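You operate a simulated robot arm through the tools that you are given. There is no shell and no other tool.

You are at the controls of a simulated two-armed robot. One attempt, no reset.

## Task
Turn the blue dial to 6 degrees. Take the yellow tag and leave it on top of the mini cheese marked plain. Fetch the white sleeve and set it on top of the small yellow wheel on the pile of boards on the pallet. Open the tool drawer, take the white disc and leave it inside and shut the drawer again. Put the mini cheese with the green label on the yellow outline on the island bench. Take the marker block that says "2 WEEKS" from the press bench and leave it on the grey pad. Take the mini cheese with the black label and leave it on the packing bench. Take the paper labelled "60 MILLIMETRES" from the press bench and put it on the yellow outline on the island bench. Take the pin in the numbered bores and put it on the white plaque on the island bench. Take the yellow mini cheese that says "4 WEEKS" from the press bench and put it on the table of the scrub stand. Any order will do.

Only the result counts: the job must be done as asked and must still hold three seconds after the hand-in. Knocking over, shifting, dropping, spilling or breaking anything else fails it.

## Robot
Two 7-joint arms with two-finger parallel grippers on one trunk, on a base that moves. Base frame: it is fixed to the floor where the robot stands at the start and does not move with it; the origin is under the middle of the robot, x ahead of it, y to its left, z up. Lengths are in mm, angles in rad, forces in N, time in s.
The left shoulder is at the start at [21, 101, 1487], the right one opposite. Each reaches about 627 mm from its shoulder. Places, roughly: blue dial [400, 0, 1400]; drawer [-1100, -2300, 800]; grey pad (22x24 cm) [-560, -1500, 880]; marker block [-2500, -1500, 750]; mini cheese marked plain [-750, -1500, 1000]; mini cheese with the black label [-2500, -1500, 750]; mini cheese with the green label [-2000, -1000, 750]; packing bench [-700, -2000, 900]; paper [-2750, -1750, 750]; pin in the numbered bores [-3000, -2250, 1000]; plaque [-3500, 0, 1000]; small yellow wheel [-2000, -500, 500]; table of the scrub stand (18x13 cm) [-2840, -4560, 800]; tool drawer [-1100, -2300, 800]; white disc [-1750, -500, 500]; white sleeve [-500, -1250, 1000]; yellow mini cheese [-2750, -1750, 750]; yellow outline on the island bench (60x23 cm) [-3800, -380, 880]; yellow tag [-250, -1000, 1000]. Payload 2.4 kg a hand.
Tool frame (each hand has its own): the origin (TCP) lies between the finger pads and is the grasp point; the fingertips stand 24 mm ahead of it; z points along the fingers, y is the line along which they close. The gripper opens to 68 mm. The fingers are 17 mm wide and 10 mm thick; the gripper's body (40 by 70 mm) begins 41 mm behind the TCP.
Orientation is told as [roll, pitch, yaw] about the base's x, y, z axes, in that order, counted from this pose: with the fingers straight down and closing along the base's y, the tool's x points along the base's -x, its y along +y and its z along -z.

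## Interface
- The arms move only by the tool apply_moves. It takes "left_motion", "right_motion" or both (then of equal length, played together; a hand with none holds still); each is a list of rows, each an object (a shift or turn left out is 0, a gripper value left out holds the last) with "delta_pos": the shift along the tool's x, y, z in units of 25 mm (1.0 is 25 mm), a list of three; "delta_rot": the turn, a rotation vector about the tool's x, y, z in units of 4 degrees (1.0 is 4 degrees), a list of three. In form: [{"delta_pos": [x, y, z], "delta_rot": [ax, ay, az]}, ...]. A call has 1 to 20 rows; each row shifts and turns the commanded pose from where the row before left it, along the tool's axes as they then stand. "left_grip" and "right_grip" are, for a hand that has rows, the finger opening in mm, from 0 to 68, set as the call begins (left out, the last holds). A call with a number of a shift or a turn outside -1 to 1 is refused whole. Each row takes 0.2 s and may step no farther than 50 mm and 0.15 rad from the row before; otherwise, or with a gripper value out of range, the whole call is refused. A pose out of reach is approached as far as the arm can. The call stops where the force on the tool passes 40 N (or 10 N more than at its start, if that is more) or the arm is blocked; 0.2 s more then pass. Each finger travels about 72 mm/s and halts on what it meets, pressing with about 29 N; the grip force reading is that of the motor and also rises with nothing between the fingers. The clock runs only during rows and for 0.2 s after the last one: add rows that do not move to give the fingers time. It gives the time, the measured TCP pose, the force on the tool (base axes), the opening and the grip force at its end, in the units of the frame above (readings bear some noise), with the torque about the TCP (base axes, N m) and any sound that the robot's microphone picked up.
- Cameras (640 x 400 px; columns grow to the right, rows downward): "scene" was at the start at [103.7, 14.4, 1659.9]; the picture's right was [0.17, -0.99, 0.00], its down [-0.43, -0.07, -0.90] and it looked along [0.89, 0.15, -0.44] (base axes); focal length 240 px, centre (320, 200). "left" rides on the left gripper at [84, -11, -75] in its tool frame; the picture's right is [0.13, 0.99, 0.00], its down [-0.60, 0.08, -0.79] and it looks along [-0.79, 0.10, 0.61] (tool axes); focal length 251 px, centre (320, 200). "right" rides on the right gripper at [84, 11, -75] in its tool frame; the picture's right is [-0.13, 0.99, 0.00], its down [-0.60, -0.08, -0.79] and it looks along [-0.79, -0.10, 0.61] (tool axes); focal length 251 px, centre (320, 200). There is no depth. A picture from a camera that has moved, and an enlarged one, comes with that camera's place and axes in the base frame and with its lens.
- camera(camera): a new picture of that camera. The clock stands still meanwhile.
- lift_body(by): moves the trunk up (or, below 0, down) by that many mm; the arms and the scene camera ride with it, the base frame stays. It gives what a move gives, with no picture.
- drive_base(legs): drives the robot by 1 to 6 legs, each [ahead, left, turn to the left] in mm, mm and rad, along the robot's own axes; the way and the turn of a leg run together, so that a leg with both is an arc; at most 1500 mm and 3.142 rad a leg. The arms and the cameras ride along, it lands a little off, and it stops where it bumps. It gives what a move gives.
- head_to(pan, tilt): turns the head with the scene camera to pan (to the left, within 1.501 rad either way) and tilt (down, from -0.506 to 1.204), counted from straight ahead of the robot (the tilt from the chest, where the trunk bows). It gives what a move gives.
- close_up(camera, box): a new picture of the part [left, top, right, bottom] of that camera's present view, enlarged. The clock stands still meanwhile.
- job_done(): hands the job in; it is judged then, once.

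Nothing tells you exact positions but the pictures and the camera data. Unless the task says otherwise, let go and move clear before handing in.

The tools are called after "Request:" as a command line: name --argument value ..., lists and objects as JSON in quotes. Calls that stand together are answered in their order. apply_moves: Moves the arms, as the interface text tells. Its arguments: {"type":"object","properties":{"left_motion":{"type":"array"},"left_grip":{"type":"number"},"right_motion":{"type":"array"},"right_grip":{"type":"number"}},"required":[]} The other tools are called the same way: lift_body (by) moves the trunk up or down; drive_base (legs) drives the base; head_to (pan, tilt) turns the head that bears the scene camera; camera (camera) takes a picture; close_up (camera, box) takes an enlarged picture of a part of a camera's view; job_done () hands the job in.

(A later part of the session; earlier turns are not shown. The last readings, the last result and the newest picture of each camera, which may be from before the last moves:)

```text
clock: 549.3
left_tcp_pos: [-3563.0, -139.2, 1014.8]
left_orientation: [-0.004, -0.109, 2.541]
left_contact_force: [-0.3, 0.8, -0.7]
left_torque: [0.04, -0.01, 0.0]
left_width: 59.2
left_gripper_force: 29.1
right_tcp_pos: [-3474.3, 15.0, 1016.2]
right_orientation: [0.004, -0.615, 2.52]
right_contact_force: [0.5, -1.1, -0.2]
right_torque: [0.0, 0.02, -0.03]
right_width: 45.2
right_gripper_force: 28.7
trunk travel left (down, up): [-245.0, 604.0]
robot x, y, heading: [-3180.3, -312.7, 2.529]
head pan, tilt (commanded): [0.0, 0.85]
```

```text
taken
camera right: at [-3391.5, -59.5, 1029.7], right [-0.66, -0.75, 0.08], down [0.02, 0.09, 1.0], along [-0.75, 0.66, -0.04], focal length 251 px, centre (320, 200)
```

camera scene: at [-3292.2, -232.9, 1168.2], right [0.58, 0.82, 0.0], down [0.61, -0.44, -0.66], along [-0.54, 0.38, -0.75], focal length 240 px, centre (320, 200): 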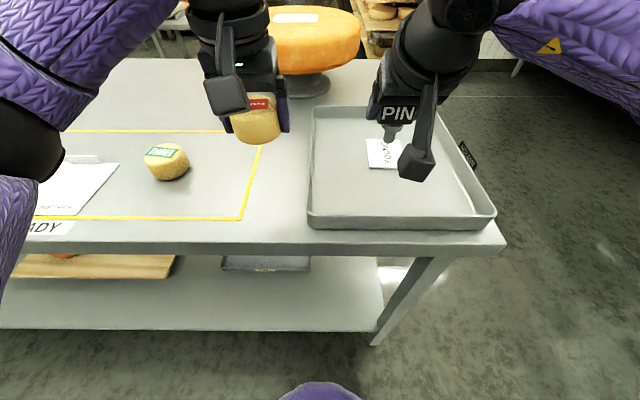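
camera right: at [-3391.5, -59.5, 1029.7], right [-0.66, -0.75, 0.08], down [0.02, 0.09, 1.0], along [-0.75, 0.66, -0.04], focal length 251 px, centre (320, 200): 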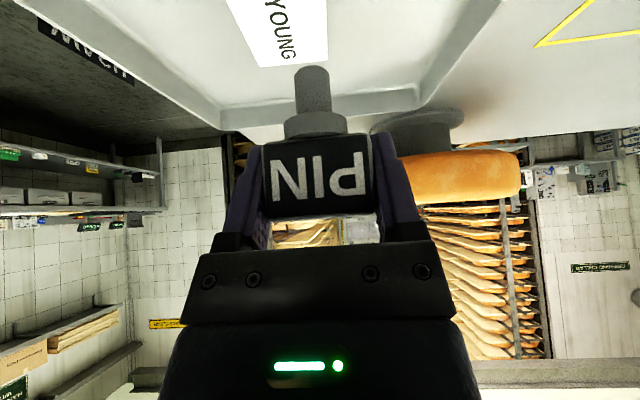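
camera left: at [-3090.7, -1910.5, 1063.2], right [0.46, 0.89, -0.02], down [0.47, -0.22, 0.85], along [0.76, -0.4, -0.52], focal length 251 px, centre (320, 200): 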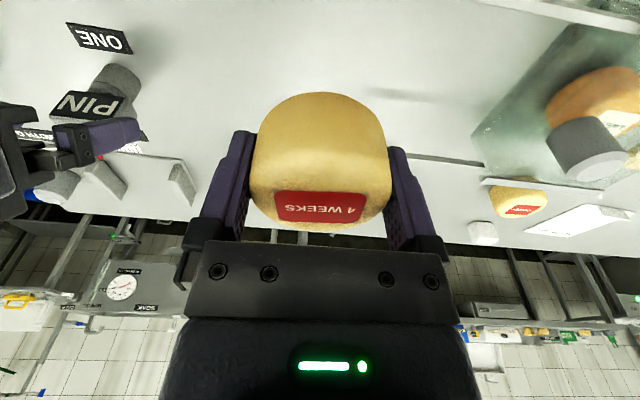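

Request:
close_up --camera "scene" --box '[330, 90, 470, 200]'

Request:
close_up --camera "right" --box '[200, 0, 400, 140]'

Request:
close_up --camera "left" --box '[0, 0, 240, 200]'

```text
3.64 times, centred on (400, 145) of scene
camera zoom: at [-3292.2, -232.9, 1168.2], right [0.58, 0.82, 0.0], down [0.61, -0.44, -0.66], along [-0.54, 0.38, -0.75], focal length 874 px, centre (29, 400)
```

zoom: 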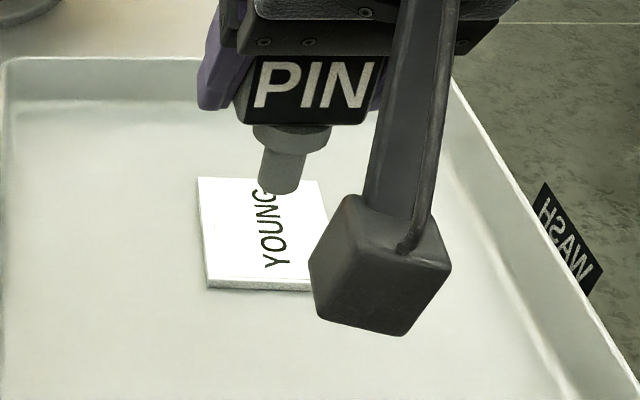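

```text
2.86 times, centred on (300, 70) of right
camera zoom: at [-3391.5, -59.5, 1029.7], right [-0.66, -0.75, 0.08], down [0.02, 0.09, 1.0], along [-0.75, 0.66, -0.04], focal length 718 px, centre (377, 571)
```

zoom: 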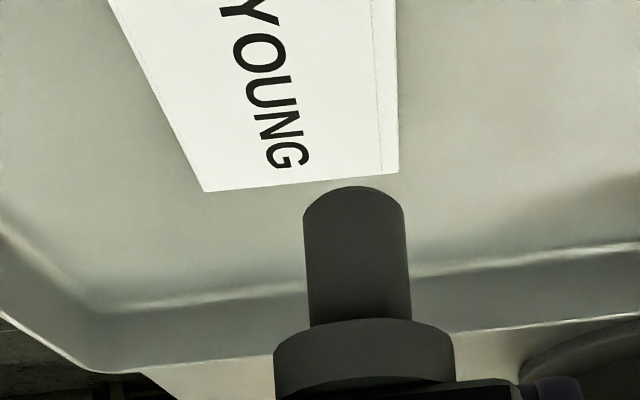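

```text
2.00 times, centred on (120, 100) of left
camera zoom: at [-3482.0, -183.2, 1080.0], right [-0.45, -0.89, -0.02], down [-0.47, 0.22, 0.85], along [-0.76, 0.4, -0.52], focal length 503 px, centre (720, 400)
```

zoom: 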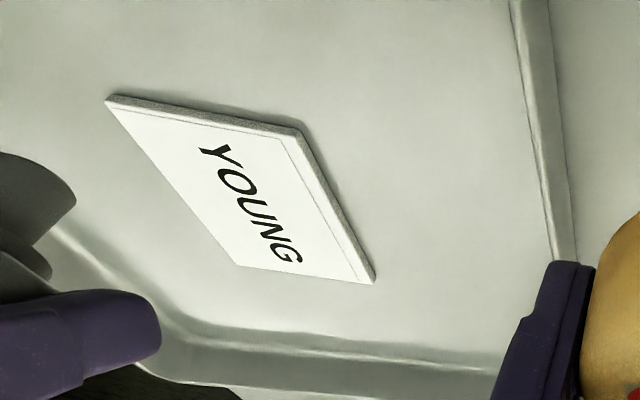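

Plaque centre: about [-3516, 75, 887], 65×92 mm. I bring the upright pin over its middle and lower toward it.

Request:
apply_moves --right_motion '[{"delta_pos": [-0.213, -0.245, 0.898]}, {"delta_pos": [-0.213, -0.245, 0.898]}, {"delta_pos": [-0.213, -0.245, 0.898]}, {"delta_pos": [-0.213, -0.245, 0.898]}, {}]'

Request:
close_up --camera "scene" --box '[330, 60, 470, 200]'

Request:
close_up --camera "left" --box '[0, 0, 240, 200]'

Request:
close_up --camera "right" --box '[200, 0, 440, 200]'

```text
clock: 550.5
left_tcp_pos: [-3563.1, -138.2, 1015.7]
left_orientation: [-0.003, -0.109, 2.542]
left_contact_force: [0.2, 1.0, -0.3]
left_torque: [0.02, 0.01, -0.01]
left_width: 59.4
left_gripper_force: 28.7
right_tcp_pos: [-3516.9, 73.9, 956.1]
right_orientation: [0.005, -0.614, 2.52]
right_contact_force: [0.4, -0.5, -0.2]
right_torque: [0.0, 0.02, -0.01]
right_width: 45.6
right_gripper_force: 29.5
trunk travel left (down, up): [-245.0, 604.0]
robot x, y, heading: [-3180.1, -311.0, 2.525]
head pan, tilt (commanded): [0.0, 0.85]
```

```text
2.86 times, centred on (400, 130) of scene
camera zoom: at [-3292.2, -232.9, 1168.2], right [0.58, 0.82, 0.0], down [0.61, -0.44, -0.66], along [-0.54, 0.38, -0.75], focal length 686 px, centre (91, 400)
```

zoom: 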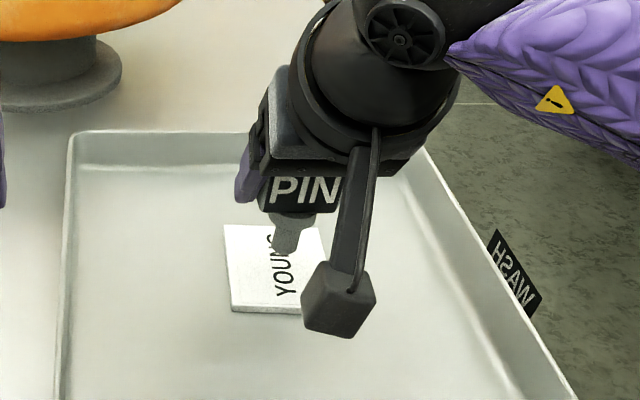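

```text
2.00 times, centred on (120, 100) of left
camera zoom: at [-3482.0, -183.2, 1080.0], right [-0.45, -0.89, -0.02], down [-0.47, 0.22, 0.85], along [-0.76, 0.4, -0.52], focal length 503 px, centre (720, 400)
```

zoom: 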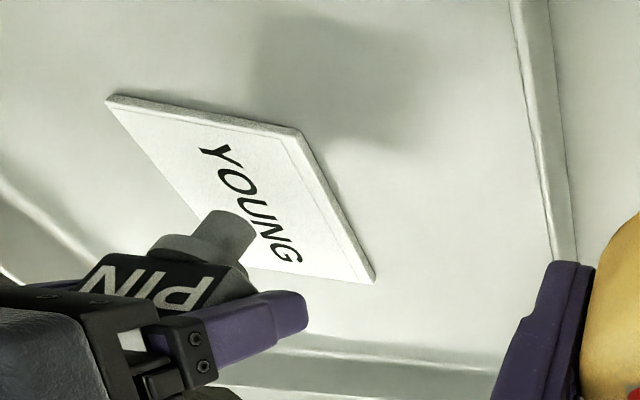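

```text
2.00 times, centred on (320, 100) of right
camera zoom: at [-3433.5, 0.0, 968.9], right [-0.66, -0.75, 0.08], down [0.02, 0.09, 1.0], along [-0.75, 0.66, -0.04], focal length 503 px, centre (320, 400)
```

zoom: 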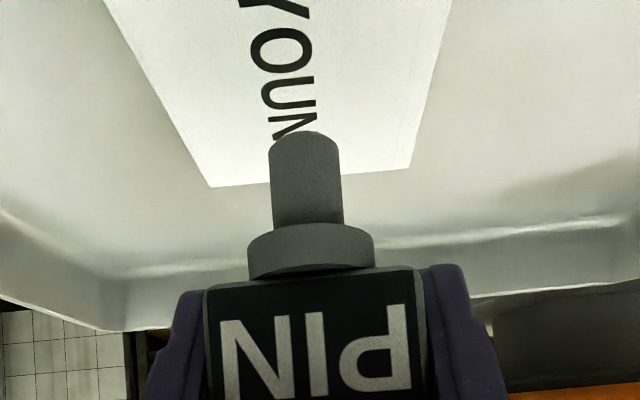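

I check the pin's uprightness at higher zoom before setting it down.

Request:
close_up --camera "left" --box '[20, 80, 160, 190]'

Request:
close_up --camera "scene" --box '[370, 100, 430, 160]'

```text
3.64 times, centred on (90, 135) of left
camera zoom: at [-3482.0, -183.2, 1080.0], right [-0.45, -0.89, -0.02], down [-0.47, 0.22, 0.85], along [-0.76, 0.4, -0.52], focal length 914 px, centre (1156, 436)
```

zoom: 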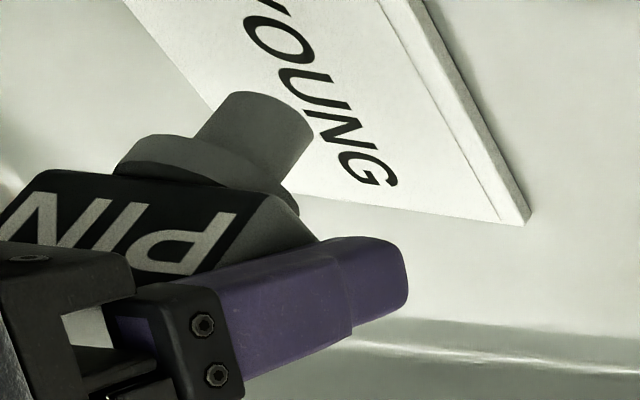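

```text
6.67 times, centred on (400, 130) of scene
camera zoom: at [-3292.2, -232.9, 1168.2], right [0.58, 0.82, 0.0], down [0.61, -0.44, -0.66], along [-0.54, 0.38, -0.75], focal length 1602 px, centre (-213, 667)
```

zoom: 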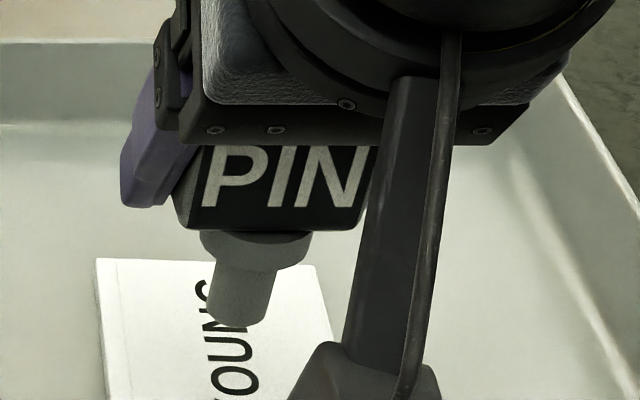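

The pin is upright within a degree or two. Lowering in small steps.

Request:
apply_moves --right_motion '[{"delta_pos": [0.185, 0, 0.261]}, {}]'

Request:
apply_moves --right_motion '[{"delta_pos": [0.046, 0, 0.065]}, {}]'

Request:
apply_moves --right_motion '[{"delta_pos": [0.046, 0, 0.065]}, {}]'

Request:
apply_moves --right_motion '[{"delta_pos": [0.035, 0, 0.049]}, {}]'

```text
clock: 551.1
left_tcp_pos: [-3562.9, -138.2, 1015.0]
left_orientation: [-0.004, -0.11, 2.541]
left_contact_force: [0.3, -0.2, -1.9]
left_torque: [0.03, -0.01, 0.03]
left_width: 59.0
left_gripper_force: 29.2
right_tcp_pos: [-3516.3, 73.9, 948.6]
right_orientation: [0.003, -0.614, 2.518]
right_contact_force: [0.0, 0.2, -1.4]
right_torque: [0.01, 0.02, 0.0]
right_width: 45.4
right_gripper_force: 28.3
trunk travel left (down, up): [-245.0, 604.0]
robot x, y, heading: [-3181.3, -313.0, 2.524]
head pan, tilt (commanded): [0.0, 0.85]
```

```text
clock: 551.7
left_tcp_pos: [-3563.2, -139.0, 1013.9]
left_orientation: [-0.005, -0.11, 2.542]
left_contact_force: [-0.6, 0.2, -0.8]
left_torque: [0.0, 0.02, -0.03]
left_width: 59.1
left_gripper_force: 29.1
right_tcp_pos: [-3515.6, 72.9, 946.5]
right_orientation: [0.004, -0.615, 2.52]
right_contact_force: [-0.3, 0.4, -0.5]
right_torque: [-0.04, 0.0, -0.02]
right_width: 45.5
right_gripper_force: 28.8
trunk travel left (down, up): [-245.0, 604.0]
robot x, y, heading: [-3182.2, -311.6, 2.523]
head pan, tilt (commanded): [0.0, 0.85]
```

```text
clock: 552.3
left_tcp_pos: [-3563.2, -138.6, 1014.5]
left_orientation: [-0.006, -0.108, 2.543]
left_contact_force: [-0.5, 0.0, -1.7]
left_torque: [-0.01, 0.0, 0.02]
left_width: 59.2
left_gripper_force: 29.5
right_tcp_pos: [-3516.5, 74.0, 945.1]
right_orientation: [0.003, -0.615, 2.521]
right_contact_force: [0.7, -0.1, -1.1]
right_torque: [0.0, -0.03, 0.02]
right_width: 45.3
right_gripper_force: 28.9
trunk travel left (down, up): [-245.0, 604.0]
robot x, y, heading: [-3182.0, -312.4, 2.523]
head pan, tilt (commanded): [0.0, 0.85]
```

```text
clock: 552.9
left_tcp_pos: [-3563.3, -138.5, 1014.3]
left_orientation: [-0.004, -0.11, 2.542]
left_contact_force: [0.3, -0.8, -1.1]
left_torque: [0.02, -0.01, 0.04]
left_width: 59.5
left_gripper_force: 29.3
right_tcp_pos: [-3515.7, 73.4, 942.8]
right_orientation: [0.004, -0.613, 2.521]
right_contact_force: [0.7, 0.9, 0.0]
right_torque: [-0.01, -0.01, 0.0]
right_width: 45.1
right_gripper_force: 28.6
trunk travel left (down, up): [-245.0, 604.0]
robot x, y, heading: [-3179.4, -315.1, 2.525]
head pan, tilt (commanded): [0.0, 0.85]
```

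Request:
apply_moves --right_motion '[{"delta_pos": [0.035, 0, 0.049]}, {}]'

Request:
apply_moves --right_motion '[{"delta_pos": [0.035, 0, 0.049]}, {}]'

Request:
apply_moves --right_motion '[{"delta_pos": [0.035, 0, 0.049]}, {}]'

Request:
close_up --camera "left" --box '[20, 60, 160, 190]'

```text
clock: 553.5
left_tcp_pos: [-3563.2, -139.7, 1015.2]
left_orientation: [-0.005, -0.111, 2.541]
left_contact_force: [-0.3, -0.1, -0.8]
left_torque: [0.01, -0.01, 0.05]
left_width: 59.0
left_gripper_force: 29.2
right_tcp_pos: [-3516.7, 74.6, 942.6]
right_orientation: [0.003, -0.615, 2.52]
right_contact_force: [0.7, 0.6, 0.0]
right_torque: [-0.05, -0.03, 0.03]
right_width: 45.7
right_gripper_force: 29.2
trunk travel left (down, up): [-245.0, 604.0]
robot x, y, heading: [-3179.9, -310.1, 2.524]
head pan, tilt (commanded): [0.0, 0.85]
```

```text
clock: 554.1
left_tcp_pos: [-3563.0, -138.2, 1015.0]
left_orientation: [-0.006, -0.11, 2.54]
left_contact_force: [-0.3, -0.7, -1.6]
left_torque: [-0.03, 0.0, 0.01]
left_width: 59.2
left_gripper_force: 29.0
right_tcp_pos: [-3516.0, 74.5, 938.9]
right_orientation: [0.003, -0.613, 2.521]
right_contact_force: [-1.0, -0.7, -0.3]
right_torque: [0.01, -0.01, 0.01]
right_width: 45.6
right_gripper_force: 29.1
trunk travel left (down, up): [-245.0, 604.0]
robot x, y, heading: [-3177.7, -312.5, 2.52]
head pan, tilt (commanded): [0.0, 0.85]
```

```text
clock: 554.7
left_tcp_pos: [-3562.5, -140.5, 1014.1]
left_orientation: [-0.004, -0.111, 2.54]
left_contact_force: [-0.3, -0.9, -0.7]
left_torque: [0.01, 0.01, 0.02]
left_width: 59.2
left_gripper_force: 29.2
right_tcp_pos: [-3516.4, 73.1, 937.9]
right_orientation: [0.005, -0.617, 2.52]
right_contact_force: [-2.0, 1.0, 8.8]
right_torque: [0.06, 0.05, 0.01]
right_width: 45.0
right_gripper_force: 29.3
trunk travel left (down, up): [-245.0, 604.0]
robot x, y, heading: [-3180.7, -309.2, 2.524]
head pan, tilt (commanded): [0.0, 0.85]
```

```text
3.08 times, centred on (90, 125) of left
camera zoom: at [-3481.6, -183.6, 1080.3], right [-0.45, -0.89, -0.02], down [-0.47, 0.22, 0.85], along [-0.76, 0.4, -0.52], focal length 774 px, centre (1028, 431)
```

zoom: 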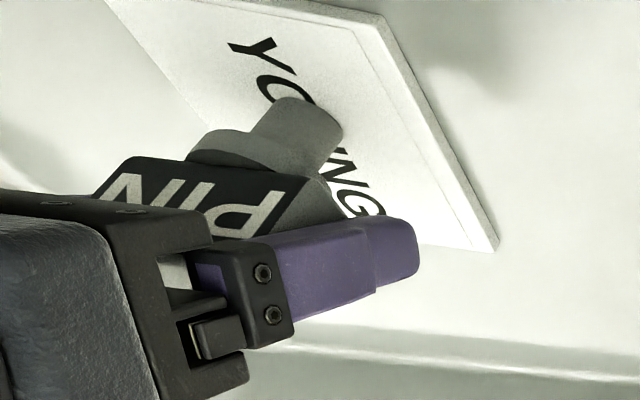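

Contact. I press a touch more to seat it flat, then relieve and open slowly.

Request:
apply_moves --right_motion '[{"delta_pos": [0.023, 0, 0.033]}, {}]'

Request:
apply_moves --right_motion '[{"delta_pos": [-0.035, 0, -0.049]}, {}]'

Request:
apply_moves --right_motion '[{}, {}, {}]' --right_grip 49

Request:
close_up --camera "left" --box '[20, 60, 160, 190]'

Request:
camera --camera "right"

```text
clock: 555.3
left_tcp_pos: [-3561.6, -140.2, 1016.4]
left_orientation: [-0.005, -0.111, 2.54]
left_contact_force: [1.0, -0.2, -1.9]
left_torque: [0.0, 0.0, 0.02]
left_width: 59.2
left_gripper_force: 29.3
right_tcp_pos: [-3516.6, 74.6, 938.7]
right_orientation: [0.005, -0.617, 2.521]
right_contact_force: [0.1, 1.2, 22.4]
right_torque: [0.07, 0.0, 0.0]
right_width: 45.5
right_gripper_force: 29.6
trunk travel left (down, up): [-245.0, 604.0]
robot x, y, heading: [-3182.0, -314.2, 2.524]
head pan, tilt (commanded): [0.0, 0.85]
```

```text
clock: 555.9
left_tcp_pos: [-3562.1, -139.7, 1015.3]
left_orientation: [-0.004, -0.109, 2.541]
left_contact_force: [0.2, 0.8, -1.1]
left_torque: [-0.01, 0.0, -0.02]
left_width: 59.3
left_gripper_force: 28.9
right_tcp_pos: [-3514.9, 74.3, 937.5]
right_orientation: [0.003, -0.614, 2.519]
right_contact_force: [0.0, 1.8, 14.5]
right_torque: [0.02, -0.02, 0.01]
right_width: 45.4
right_gripper_force: 29.0
trunk travel left (down, up): [-245.0, 604.0]
robot x, y, heading: [-3181.3, -312.9, 2.526]
head pan, tilt (commanded): [0.0, 0.85]
```

```text
clock: 556.7
left_tcp_pos: [-3563.2, -138.8, 1014.5]
left_orientation: [-0.005, -0.109, 2.54]
left_contact_force: [-0.7, 0.0, -0.7]
left_torque: [0.03, 0.02, -0.01]
left_width: 59.3
left_gripper_force: 29.2
right_tcp_pos: [-3517.4, 75.0, 937.8]
right_orientation: [0.003, -0.616, 2.519]
right_contact_force: [0.6, -0.1, 0.4]
right_torque: [0.0, -0.01, -0.02]
right_width: 49.1
right_gripper_force: 0.0
trunk travel left (down, up): [-245.0, 604.0]
robot x, y, heading: [-3181.1, -314.0, 2.522]
head pan, tilt (commanded): [0.0, 0.85]
```

```text
3.08 times, centred on (90, 125) of left
camera zoom: at [-3481.9, -183.2, 1080.0], right [-0.45, -0.89, -0.02], down [-0.47, 0.22, 0.85], along [-0.76, 0.4, -0.52], focal length 774 px, centre (1028, 431)
```

zoom: 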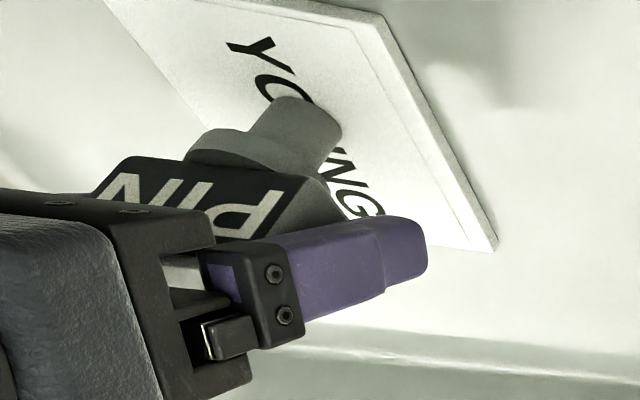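

```text
taken
camera right: at [-3433.5, 0.2, 950.9], right [-0.66, -0.75, 0.08], down [0.02, 0.09, 1.0], along [-0.75, 0.66, -0.05], focal length 251 px, centre (320, 200)
```

right: 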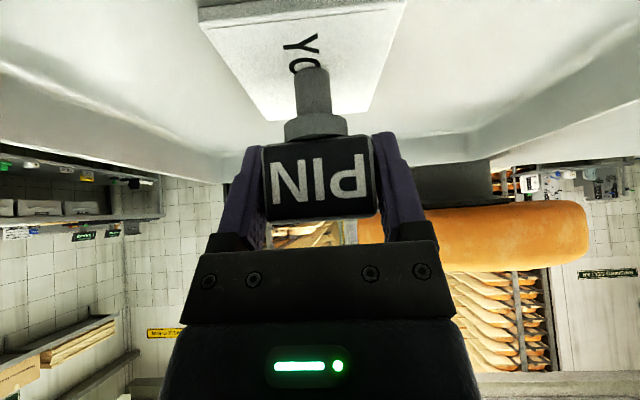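

The pin stands on the plaque by itself. Open further and withdraw along the fingers.

Request:
apply_moves --right_motion '[{}, {}, {}]' --right_grip 66

Request:
apply_moves --right_motion '[{"delta_pos": [0, 0, -0.3]}, {"delta_pos": [0, 0, -0.6]}, {"delta_pos": [0, 0, -0.9]}, {"delta_pos": [0, 0, -0.9]}, {"delta_pos": [0, 0, -0.9]}]'

Request:
camera --camera "right"

Request:
close_up --camera "scene" --box '[330, 60, 470, 200]'

```text
clock: 557.5
left_tcp_pos: [-3561.3, -138.6, 1015.6]
left_orientation: [-0.007, -0.109, 2.542]
left_contact_force: [-0.2, 0.1, -1.2]
left_torque: [0.0, 0.0, -0.01]
left_width: 59.2
left_gripper_force: 28.9
right_tcp_pos: [-3515.9, 73.6, 937.9]
right_orientation: [0.004, -0.615, 2.52]
right_contact_force: [0.6, 0.2, -0.7]
right_torque: [0.0, 0.03, 0.04]
right_width: 66.1
right_gripper_force: 0.0
trunk travel left (down, up): [-245.0, 604.0]
robot x, y, heading: [-3180.2, -311.4, 2.523]
head pan, tilt (commanded): [0.0, 0.85]
```

```text
clock: 558.7
left_tcp_pos: [-3562.8, -139.3, 1013.9]
left_orientation: [-0.005, -0.109, 2.541]
left_contact_force: [-0.3, -0.6, -0.3]
left_torque: [-0.01, 0.01, 0.03]
left_width: 58.9
left_gripper_force: 29.1
right_tcp_pos: [-3473.6, 43.4, 1010.6]
right_orientation: [0.004, -0.616, 2.52]
right_contact_force: [0.3, -0.3, 0.0]
right_torque: [0.0, -0.02, -0.01]
right_width: 65.8
right_gripper_force: 0.1
trunk travel left (down, up): [-245.0, 604.0]
robot x, y, heading: [-3179.7, -314.0, 2.524]
head pan, tilt (commanded): [0.0, 0.85]
```

```text
taken
camera right: at [-3390.9, -30.4, 1024.6], right [-0.66, -0.75, 0.08], down [0.02, 0.09, 1.0], along [-0.75, 0.66, -0.04], focal length 251 px, centre (320, 200)
```

right: 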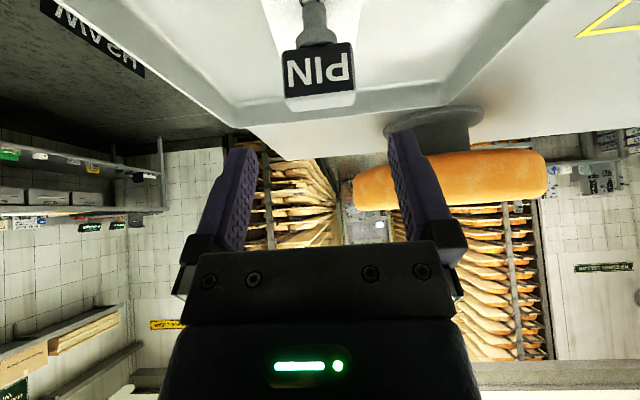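

```text
2.86 times, centred on (400, 130) of scene
camera zoom: at [-3292.1, -233.0, 1168.2], right [0.58, 0.82, 0.0], down [0.61, -0.44, -0.66], along [-0.54, 0.38, -0.75], focal length 686 px, centre (91, 400)
```

zoom: 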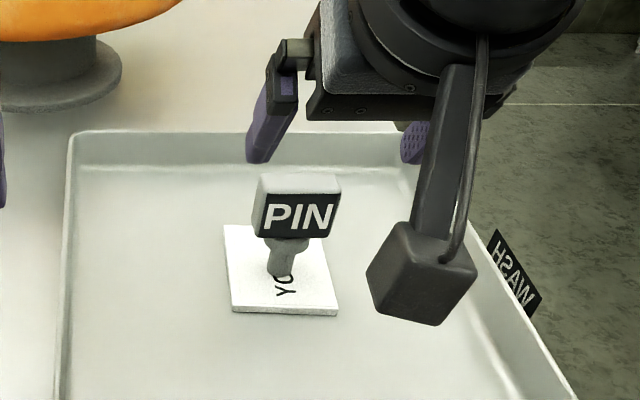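

The pin stands upright on the YOUNG plaque. Last: the 4 WEEKS cheese to the scrub stand. I restore the right hand, then go back round the pallet into the main aisle.

Request:
drive_base --legs '[[-490, 0, 0]]'

Request:
apply_moves --right_motion '[{"delta_rot": [0, 0.98, 0]}, {"delta_rot": [0, 0.98, 0]}, {"delta_rot": [0, 0.98, 0]}, {"delta_rot": [0, 0.98, 0]}, {"delta_rot": [0, 0.98, 0]}, {"delta_rot": [0, 0.98, 0]}, {"delta_rot": [0, 0.98, 0]}, {"delta_rot": [0, 0.98, 0]}, {"delta_rot": [0, 0.98, 0]}]'

Request:
camera --camera "scene"

Request:
drive_base --legs '[[0, -800, 0], [0, -800, 0]]'

```text
clock: 561.6
left_tcp_pos: [-3161.5, -425.1, 1015.2]
left_orientation: [-0.005, -0.109, 2.554]
left_contact_force: [-0.3, 0.3, -1.1]
left_torque: [0.02, -0.01, -0.03]
left_width: 59.3
left_gripper_force: 29.1
right_tcp_pos: [-3075.2, -242.4, 1011.0]
right_orientation: [0.004, -0.613, 2.533]
right_contact_force: [-0.7, 0.1, -1.3]
right_torque: [0.03, 0.03, -0.01]
right_width: 66.0
right_gripper_force: 0.0
trunk travel left (down, up): [-245.0, 604.0]
robot x, y, heading: [-2773.9, -598.8, 2.535]
head pan, tilt (commanded): [0.0, 0.85]
```

```text
clock: 563.6
left_tcp_pos: [-3161.2, -426.7, 1014.6]
left_orientation: [-0.005, -0.109, 2.552]
left_contact_force: [0.5, 0.0, -1.5]
left_torque: [-0.06, 0.03, 0.01]
left_width: 59.3
left_gripper_force: 29.0
right_tcp_pos: [-3074.1, -242.4, 1010.4]
right_orientation: [0.006, 0.005, 2.533]
right_contact_force: [-0.9, 0.2, 0.3]
right_torque: [-0.02, -0.01, -0.01]
right_width: 66.0
right_gripper_force: 0.0
trunk travel left (down, up): [-245.0, 604.0]
robot x, y, heading: [-2780.0, -596.8, 2.538]
head pan, tilt (commanded): [0.0, 0.85]
```

```text
taken
camera scene: at [-2890.1, -517.2, 1168.2], right [0.57, 0.82, 0.0], down [0.62, -0.43, -0.66], along [-0.54, 0.38, -0.75], focal length 240 px, centre (320, 200)
```

scene: 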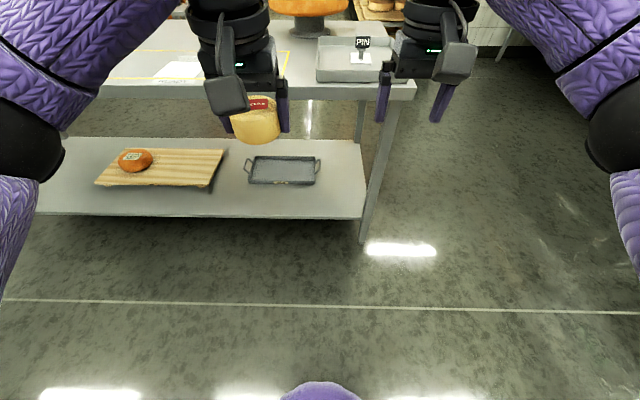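

```text
clock: 571.8
left_tcp_pos: [-2249.4, 883.7, 1015.5]
left_orientation: [-0.005, -0.111, 2.552]
left_contact_force: [0.4, -0.2, -2.0]
left_torque: [0.03, 0.0, 0.0]
left_width: 59.5
left_gripper_force: 29.3
right_tcp_pos: [-2162.4, 1067.1, 1011.1]
right_orientation: [0.003, 0.001, 2.533]
right_contact_force: [-0.7, -0.3, 1.2]
right_torque: [-0.01, -0.04, 0.01]
right_width: 65.8
right_gripper_force: 0.0
trunk travel left (down, up): [-245.0, 604.0]
robot x, y, heading: [-1862.3, 712.5, 2.535]
head pan, tilt (commanded): [0.0, 0.85]
```

Request:
drive_base --legs '[[0, 0, -0.015], [-1480, 0, 0]]'

Request:
drive_base --legs '[[0, 1480, 0], [0, 1480, 0]]'

Request:
head_to --pan 1.4 --tilt 0.3

Request:
camera --camera "scene"

```text
clock: 579.4
left_tcp_pos: [-1059.2, 44.2, 1014.4]
left_orientation: [-0.005, -0.109, 2.557]
left_contact_force: [-0.3, 0.2, -0.8]
left_torque: [0.01, -0.01, 0.01]
left_width: 59.1
left_gripper_force: 29.1
right_tcp_pos: [-973.5, 228.1, 1010.3]
right_orientation: [0.003, 0.001, 2.54]
right_contact_force: [0.1, 0.5, -0.5]
right_torque: [-0.02, -0.01, -0.03]
right_width: 65.9
right_gripper_force: 0.0
trunk travel left (down, up): [-245.0, 604.0]
robot x, y, heading: [-675.9, -125.2, 2.539]
head pan, tilt (commanded): [0.0, 0.85]
```

```text
clock: 593.7
left_tcp_pos: [-2781.2, -2372.6, 1014.7]
left_orientation: [-0.005, -0.111, 2.536]
left_contact_force: [-0.9, -0.9, -0.8]
left_torque: [-0.04, -0.05, 0.0]
left_width: 59.2
left_gripper_force: 28.8
right_tcp_pos: [-2691.4, -2192.0, 1012.0]
right_orientation: [0.003, 0.002, 2.517]
right_contact_force: [-0.9, 0.4, 0.2]
right_torque: [-0.01, -0.02, -0.01]
right_width: 66.1
right_gripper_force: 0.2
trunk travel left (down, up): [-245.0, 604.0]
robot x, y, heading: [-2401.5, -2550.4, 2.521]
head pan, tilt (commanded): [0.0, 0.85]
```

```text
clock: 595.2
left_tcp_pos: [-2781.9, -2374.1, 1015.3]
left_orientation: [-0.006, -0.11, 2.537]
left_contact_force: [0.7, -0.1, -1.8]
left_torque: [0.02, 0.06, 0.02]
left_width: 59.2
left_gripper_force: 28.9
right_tcp_pos: [-2691.1, -2191.0, 1010.7]
right_orientation: [0.003, 0.001, 2.52]
right_contact_force: [-0.1, 0.5, -0.7]
right_torque: [0.02, 0.0, -0.02]
right_width: 65.9
right_gripper_force: 0.0
trunk travel left (down, up): [-245.0, 604.0]
robot x, y, heading: [-2401.1, -2547.5, 2.517]
head pan, tilt (commanded): [1.4, 0.3]
```

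```text
taken
camera scene: at [-2515.0, -2580.6, 1216.6], right [-0.7, 0.71, 0.0], down [0.21, 0.21, -0.96], along [-0.68, -0.67, -0.3], focal length 240 px, centre (320, 200)
```

scene: 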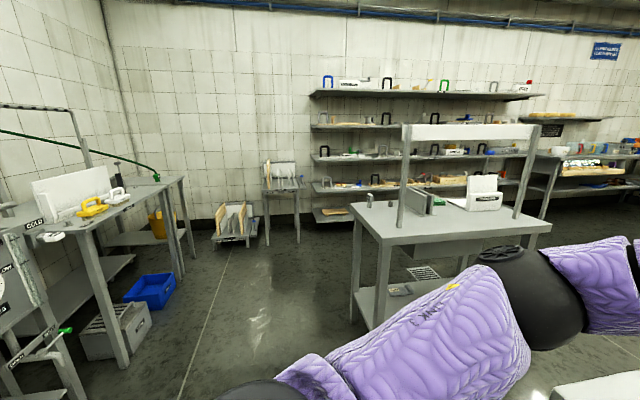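

Request:
close_up --camera "scene" --box '[0, 90, 220, 300]'

Request:
drive_base --legs '[[0, 1000, 0]]'

Request:
camera --camera "scene"

```text
1.90 times, centred on (110, 195) of scene
camera zoom: at [-2515.0, -2580.6, 1216.6], right [-0.7, 0.71, 0.0], down [0.21, 0.21, -0.96], along [-0.68, -0.67, -0.3], focal length 458 px, centre (720, 210)
```

zoom: 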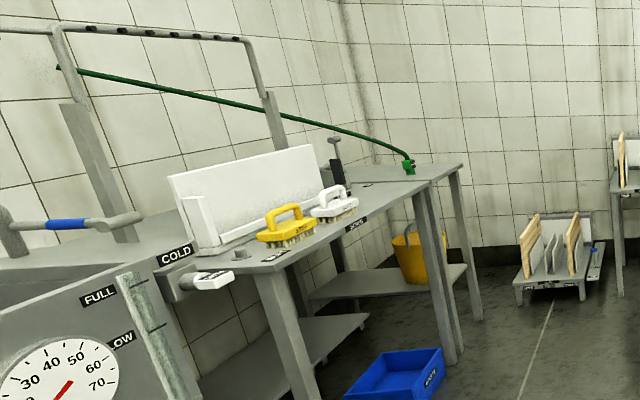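

```text
clock: 600.5
left_tcp_pos: [-3374.9, -3184.9, 1014.6]
left_orientation: [-0.005, -0.111, 2.522]
left_contact_force: [0.4, -0.6, -1.1]
left_torque: [0.01, -0.01, -0.02]
left_width: 59.3
left_gripper_force: 29.2
right_tcp_pos: [-3281.5, -3004.1, 1010.5]
right_orientation: [0.004, 0.0, 2.503]
right_contact_force: [0.1, -0.9, -0.3]
right_torque: [0.0, 0.01, 0.0]
right_width: 65.9
right_gripper_force: 0.1
trunk travel left (down, up): [-245.0, 604.0]
robot x, y, heading: [-2998.3, -3366.5, 2.507]
head pan, tilt (commanded): [1.4, 0.3]
```

```text
taken
camera scene: at [-3111.4, -3395.1, 1216.6], right [-0.69, 0.72, 0.0], down [0.21, 0.2, -0.96], along [-0.69, -0.66, -0.3], focal length 240 px, centre (320, 200)
```

scene: 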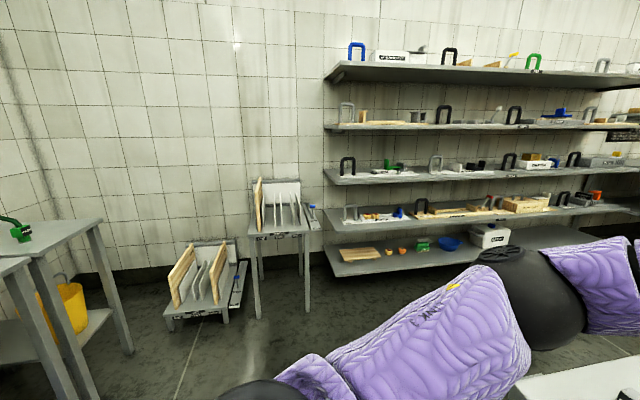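

The scrub stand is to my left-rear now; I back up slightly and turn around to face that side.

Request:
drive_base --legs '[[-110, 0, 0], [0, 0, 1.571], [0, 0, 1.571]]'

Request:
head_to --pan -0.6 --tilt 0.5

Request:
camera --camera "scene"

Request:
head_to --pan 0.1 --tilt 0.5

Request:
camera --camera "scene"

```text
clock: 609.2
left_tcp_pos: [-2535.9, -3626.4, 1014.3]
left_orientation: [-0.005, -0.11, -0.655]
left_contact_force: [0.0, 0.3, -0.8]
left_torque: [0.02, -0.01, -0.02]
left_width: 59.5
left_gripper_force: 28.7
right_tcp_pos: [-2635.5, -3804.6, 1011.0]
right_orientation: [0.002, 0.002, -0.672]
right_contact_force: [-0.1, -0.3, 0.2]
right_torque: [-0.02, 0.03, -0.02]
right_width: 65.9
right_gripper_force: 0.0
trunk travel left (down, up): [-245.0, 604.0]
robot x, y, heading: [-2911.4, -3434.7, -0.675]
head pan, tilt (commanded): [1.4, 0.3]
```

```text
clock: 611.2
left_tcp_pos: [-2535.5, -3625.0, 1015.8]
left_orientation: [-0.007, -0.11, -0.656]
left_contact_force: [-0.9, 0.9, -0.7]
left_torque: [-0.02, 0.0, 0.03]
left_width: 59.3
left_gripper_force: 29.2
right_tcp_pos: [-2634.8, -3804.3, 1011.3]
right_orientation: [0.005, 0.002, -0.672]
right_contact_force: [-0.6, -0.2, -0.3]
right_torque: [0.02, 0.03, -0.04]
right_width: 66.0
right_gripper_force: 0.1
trunk travel left (down, up): [-245.0, 604.0]
robot x, y, heading: [-2911.3, -3433.3, -0.67]
head pan, tilt (commanded): [-0.6, 0.499]
```

```text
taken
camera scene: at [-2831.9, -3557.6, 1198.2], right [-0.96, -0.29, 0.0], down [-0.14, 0.46, -0.88], along [0.26, -0.84, -0.48], focal length 240 px, centre (320, 200)
```

scene: 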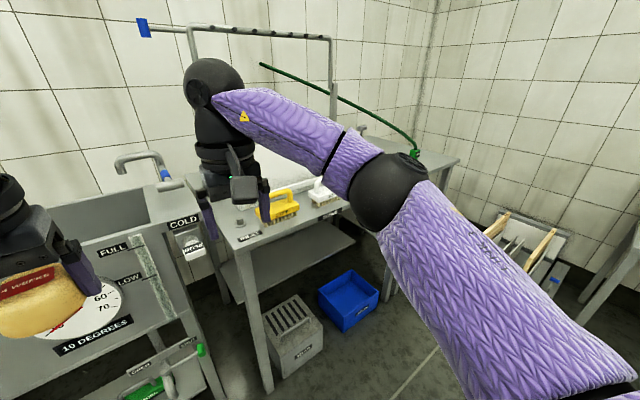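

```text
clock: 612.2
left_tcp_pos: [-2536.5, -3625.9, 1015.9]
left_orientation: [-0.005, -0.11, -0.653]
left_contact_force: [0.1, -0.3, -1.1]
left_torque: [0.03, -0.01, 0.02]
left_width: 59.0
left_gripper_force: 29.3
right_tcp_pos: [-2634.3, -3805.2, 1011.3]
right_orientation: [0.003, 0.003, -0.672]
right_contact_force: [0.5, -0.2, 0.3]
right_torque: [-0.01, 0.01, 0.01]
right_width: 65.9
right_gripper_force: 0.0
trunk travel left (down, up): [-245.0, 604.0]
robot x, y, heading: [-2906.4, -3431.3, -0.668]
head pan, tilt (commanded): [0.099, 0.499]
```

```text
taken
camera scene: at [-2782.2, -3519.9, 1198.2], right [-0.54, -0.84, 0.0], down [-0.4, 0.26, -0.88], along [0.74, -0.48, -0.48], focal length 240 px, centre (320, 200)
```

scene: 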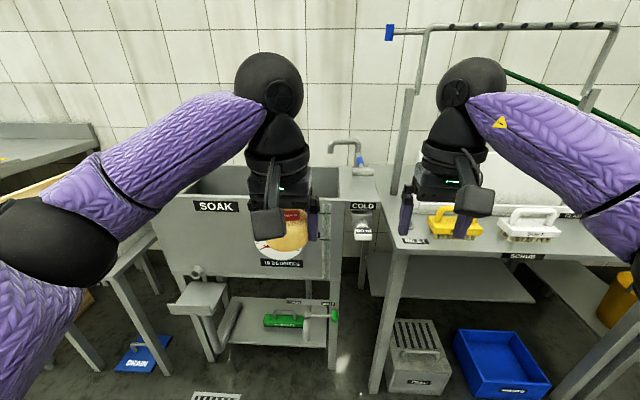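

The scrub bench is ahead-right. I slide right to get in front of its table.

Request:
drive_base --legs '[[0, 0, 0.045], [0, -620, 0]]'

Request:
head_to --pan -0.35 --tilt 0.5

Request:
camera --camera "scene"

Request:
camera --camera "right"

```text
clock: 616.1
left_tcp_pos: [-2887.6, -4106.2, 1014.2]
left_orientation: [-0.007, -0.109, -0.611]
left_contact_force: [-0.6, -0.1, -1.0]
left_torque: [0.0, 0.0, 0.0]
left_width: 59.1
left_gripper_force: 28.9
right_tcp_pos: [-2978.7, -4287.2, 1011.0]
right_orientation: [0.004, 0.003, -0.63]
right_contact_force: [0.6, -0.5, 0.1]
right_torque: [-0.01, 0.0, -0.02]
right_width: 66.1
right_gripper_force: 0.1
trunk travel left (down, up): [-245.0, 604.0]
robot x, y, heading: [-3266.2, -3925.6, -0.629]
head pan, tilt (commanded): [0.099, 0.499]
```

```text
clock: 617.0
left_tcp_pos: [-2887.3, -4103.9, 1016.0]
left_orientation: [-0.005, -0.108, -0.612]
left_contact_force: [0.3, 0.0, -1.0]
left_torque: [-0.01, -0.03, 0.03]
left_width: 59.1
left_gripper_force: 28.6
right_tcp_pos: [-2979.5, -4288.1, 1011.1]
right_orientation: [0.002, 0.003, -0.63]
right_contact_force: [0.5, 0.4, 0.5]
right_torque: [0.0, -0.02, 0.01]
right_width: 65.8
right_gripper_force: 0.0
trunk travel left (down, up): [-245.0, 604.0]
robot x, y, heading: [-3266.0, -3926.8, -0.633]
head pan, tilt (commanded): [-0.351, 0.499]
```

```text
taken
camera scene: at [-3166.0, -4039.3, 1198.2], right [-0.83, -0.56, 0.0], down [-0.27, 0.4, -0.88], along [0.49, -0.73, -0.48], focal length 240 px, centre (320, 200)
```

scene: 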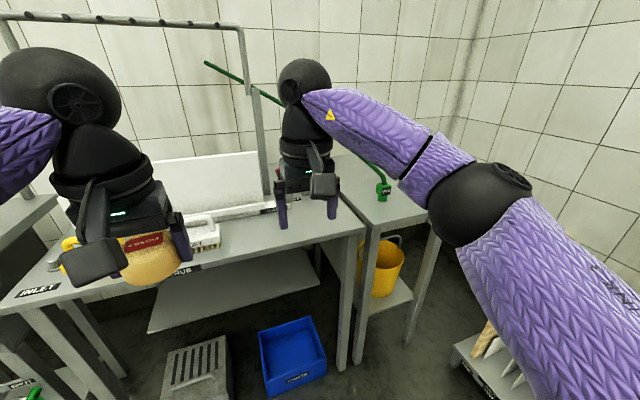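

```text
taken
camera right: at [-3042.3, -4229.3, 1086.4], right [0.69, 0.73, 0.0], down [0.44, -0.42, 0.79], along [0.58, -0.54, -0.61], focal length 251 px, centre (320, 200)
```

right: 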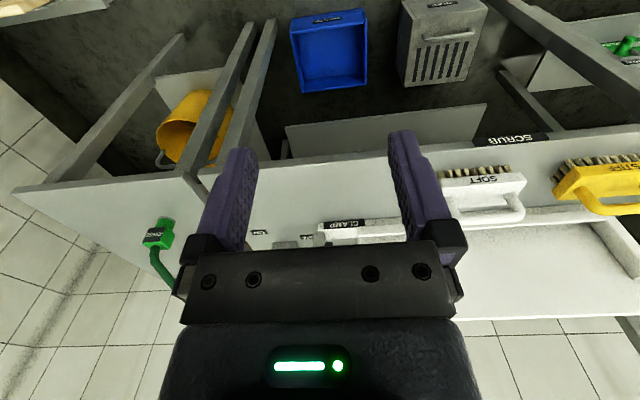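

I move the right hand back out of the view to look at the scrub stand's table.

Request:
apply_moves --right_motion '[{"delta_pos": [0.9, -0.9, -0.3]}, {"delta_pos": [0.9, -0.9, -0.3]}, {"delta_pos": [0.9, -0.9, -0.3]}, {"delta_pos": [0.9, -0.9, -0.3]}, {"delta_pos": [0.5, -0.9, -0.3]}]'

Request:
head_to --pan -0.3 --tilt 0.6

Request:
camera --camera "scene"

Request:
camera --camera "left"

```text
clock: 618.2
left_tcp_pos: [-2887.9, -4104.8, 1015.5]
left_orientation: [-0.005, -0.109, -0.611]
left_contact_force: [0.3, 0.2, -0.7]
left_torque: [-0.02, -0.03, 0.02]
left_width: 58.9
left_gripper_force: 28.9
right_tcp_pos: [-3128.8, -4317.3, 1048.9]
right_orientation: [0.002, 0.001, -0.63]
right_contact_force: [-0.1, -0.2, 0.6]
right_torque: [0.02, 0.0, -0.02]
right_width: 65.9
right_gripper_force: 0.0
trunk travel left (down, up): [-245.0, 604.0]
robot x, y, heading: [-3271.3, -3925.8, -0.628]
head pan, tilt (commanded): [-0.351, 0.499]
```

```text
clock: 618.9
left_tcp_pos: [-2887.7, -4104.9, 1014.9]
left_orientation: [-0.005, -0.109, -0.611]
left_contact_force: [0.2, -0.2, -1.3]
left_torque: [-0.03, -0.02, 0.01]
left_width: 59.3
left_gripper_force: 28.6
right_tcp_pos: [-3127.1, -4317.2, 1049.3]
right_orientation: [0.004, 0.002, -0.631]
right_contact_force: [0.4, 0.0, 0.1]
right_torque: [-0.01, 0.01, -0.02]
right_width: 65.9
right_gripper_force: 0.0
trunk travel left (down, up): [-245.0, 604.0]
robot x, y, heading: [-3267.9, -3923.7, -0.625]
head pan, tilt (commanded): [-0.3, 0.6]
```

```text
taken
camera scene: at [-3164.0, -4034.6, 1189.1], right [-0.8, -0.6, 0.0], down [-0.34, 0.45, -0.83], along [0.49, -0.66, -0.56], focal length 240 px, centre (320, 200)
```

scene: 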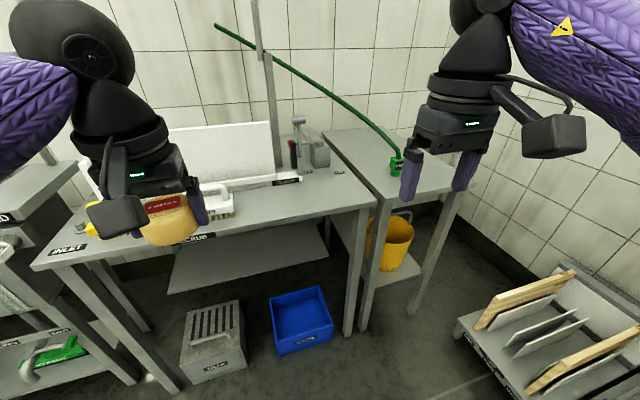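

```text
taken
camera left: at [-2969.3, -4062.6, 1080.0], right [0.46, 0.89, -0.02], down [0.47, -0.23, 0.85], along [0.75, -0.41, -0.52], focal length 251 px, centre (320, 200)
```

left: 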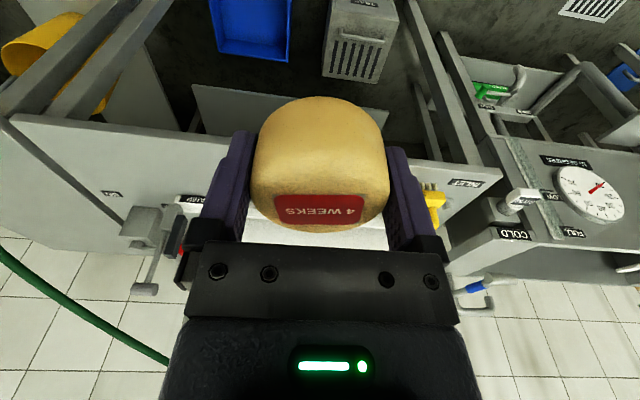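

Request:
close_up --camera "scene" --box '[180, 110, 400, 260]'

Request:
close_up --camera "left" --box '[0, 60, 260, 320]'

Request:
camera --camera "right"

```text
2.67 times, centred on (290, 185) of scene
camera zoom: at [-3164.0, -4034.6, 1189.1], right [-0.8, -0.6, 0.0], down [-0.34, 0.45, -0.83], along [0.49, -0.66, -0.56], focal length 641 px, centre (400, 240)
```

zoom: 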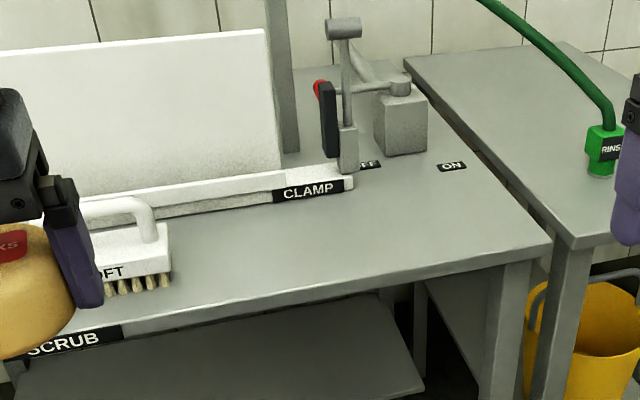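

```text
1.54 times, centred on (130, 190) of left
camera zoom: at [-2969.3, -4062.6, 1080.0], right [0.46, 0.89, -0.02], down [0.47, -0.23, 0.85], along [0.75, -0.41, -0.52], focal length 387 px, centre (612, 215)
```

zoom: 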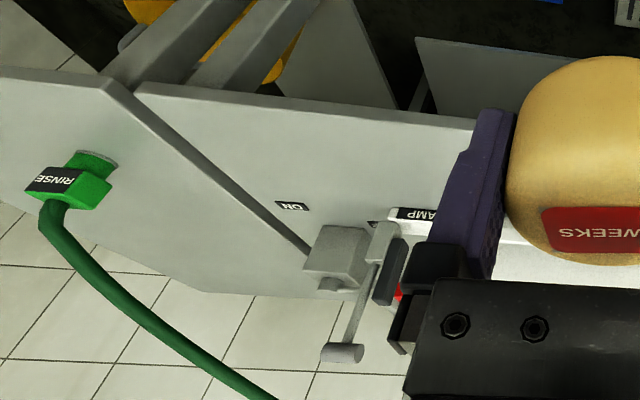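

```text
taken
camera right: at [-3191.4, -4259.9, 1124.9], right [0.69, 0.73, 0.0], down [0.44, -0.42, 0.79], along [0.58, -0.54, -0.61], focal length 251 px, centre (320, 200)
```

right: 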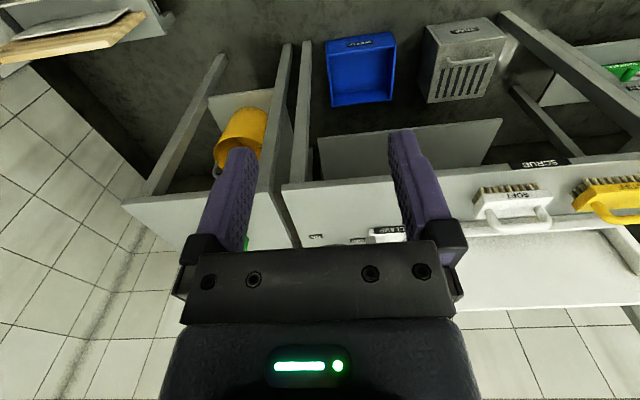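

The bench surface is at z≈805, and the listed table spot is the free right-hand end in front of the clamp, about [-2840, -4560]. I move so the cheese comes over it.

Request:
drive_base --legs '[[0, -335, 0.003], [300, 0, 0]]'

Request:
camera --camera "left"

Request:
head_to --pan 0.0 --tilt 0.85

Request:
camera --camera "scene"

```text
clock: 622.7
left_tcp_pos: [-2839.3, -4549.3, 1014.3]
left_orientation: [-0.004, -0.11, -0.603]
left_contact_force: [0.2, -0.7, -0.9]
left_torque: [-0.02, 0.0, 0.03]
left_width: 59.2
left_gripper_force: 29.1
right_tcp_pos: [-3078.2, -4762.8, 1049.9]
right_orientation: [0.003, 0.002, -0.623]
right_contact_force: [-0.1, -0.4, 0.1]
right_torque: [-0.02, 0.0, 0.01]
right_width: 66.0
right_gripper_force: 0.1
trunk travel left (down, up): [-245.0, 604.0]
robot x, y, heading: [-3220.0, -4375.3, -0.619]
head pan, tilt (commanded): [-0.3, 0.6]
```

```text
taken
camera left: at [-2921.5, -4507.4, 1080.0], right [0.46, 0.89, -0.02], down [0.47, -0.22, 0.85], along [0.75, -0.4, -0.52], focal length 251 px, centre (320, 200)
```

left: 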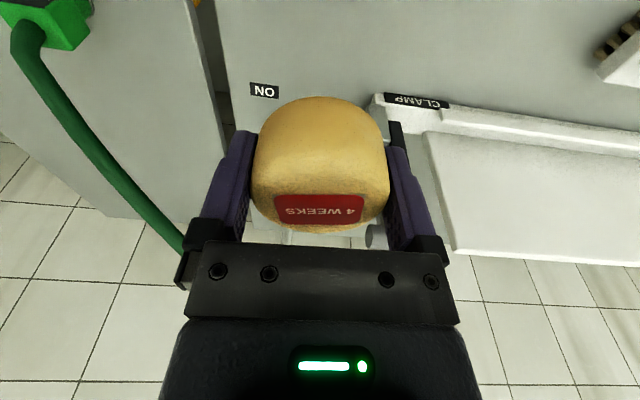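

```text
clock: 623.5
left_tcp_pos: [-2838.1, -4549.5, 1015.8]
left_orientation: [-0.005, -0.109, -0.603]
left_contact_force: [0.5, 0.2, -0.8]
left_torque: [-0.03, 0.02, 0.03]
left_width: 59.3
left_gripper_force: 28.7
right_tcp_pos: [-3078.0, -4763.8, 1049.4]
right_orientation: [0.003, 0.001, -0.622]
right_contact_force: [0.0, 0.2, -0.3]
right_torque: [0.0, -0.01, -0.01]
right_width: 66.1
right_gripper_force: 0.0
trunk travel left (down, up): [-245.0, 604.0]
robot x, y, heading: [-3220.2, -4375.1, -0.614]
head pan, tilt (commanded): [0.0, 0.85]
```

```text
taken
camera scene: at [-3106.4, -4456.0, 1168.3], right [-0.58, -0.81, 0.0], down [-0.61, 0.44, -0.66], along [0.54, -0.38, -0.75], focal length 240 px, centre (320, 200)
```

scene: 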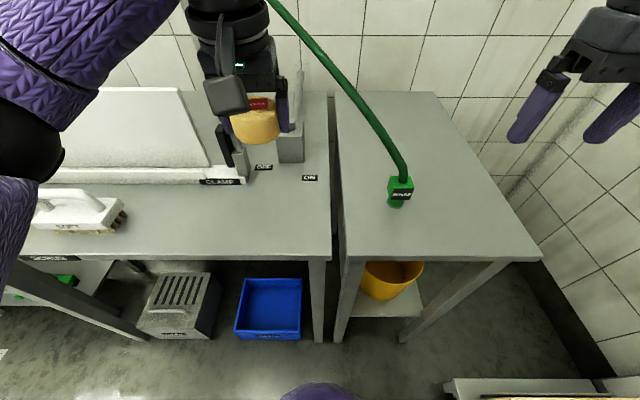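

Below is the free spot on the scrub table, clear of the clamp. Lowering the cheese.

Request:
apply_moves --left_motion '[{"delta_pos": [-0.06, -0.24, 0.9]}, {"delta_pos": [0.1, 0, 0.9]}, {"delta_pos": [0.1, 0, 0.9]}, {"delta_pos": [0.1, 0, 0.9]}, {"delta_pos": [0.1, 0, 0.9]}]'

Request:
camera --camera "scene"

Request:
camera --camera "left"

```text
clock: 624.7
left_tcp_pos: [-2838.4, -4556.8, 903.3]
left_orientation: [-0.005, -0.11, -0.605]
left_contact_force: [0.0, 0.0, -1.1]
left_torque: [-0.04, -0.02, 0.0]
left_width: 59.2
left_gripper_force: 29.3
right_tcp_pos: [-3078.0, -4763.1, 1049.6]
right_orientation: [0.005, 0.003, -0.621]
right_contact_force: [-1.0, 0.3, 0.1]
right_torque: [-0.01, 0.01, -0.02]
right_width: 66.0
right_gripper_force: 0.0
trunk travel left (down, up): [-245.0, 604.0]
robot x, y, heading: [-3224.8, -4376.5, -0.619]
head pan, tilt (commanded): [0.0, 0.85]
```

```text
taken
camera scene: at [-3106.4, -4456.0, 1168.2], right [-0.58, -0.81, 0.0], down [-0.61, 0.44, -0.66], along [0.54, -0.38, -0.75], focal length 240 px, centre (320, 200)
```

scene: 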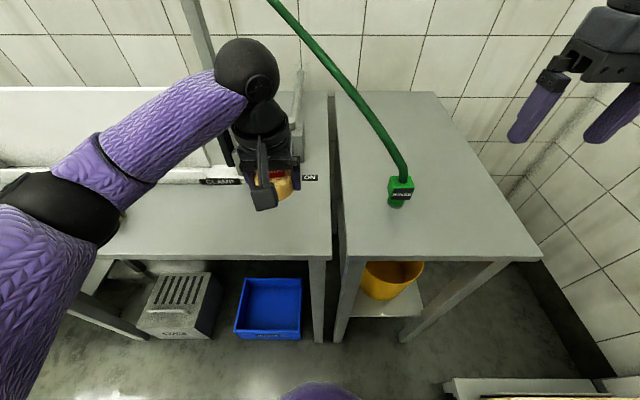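

```text
taken
camera left: at [-2922.0, -4515.1, 967.9], right [0.46, 0.89, -0.02], down [0.47, -0.22, 0.85], along [0.76, -0.4, -0.52], focal length 251 px, centre (320, 200)
```

left: 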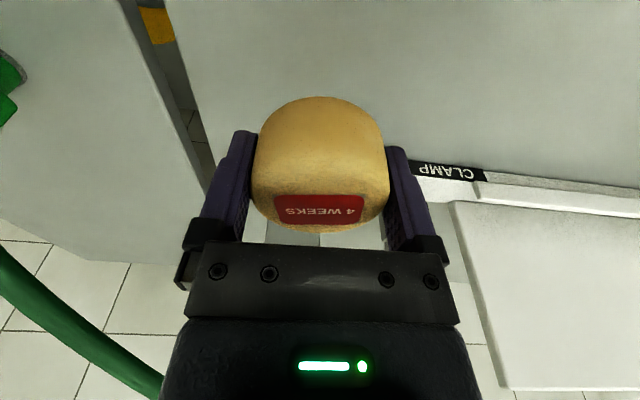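

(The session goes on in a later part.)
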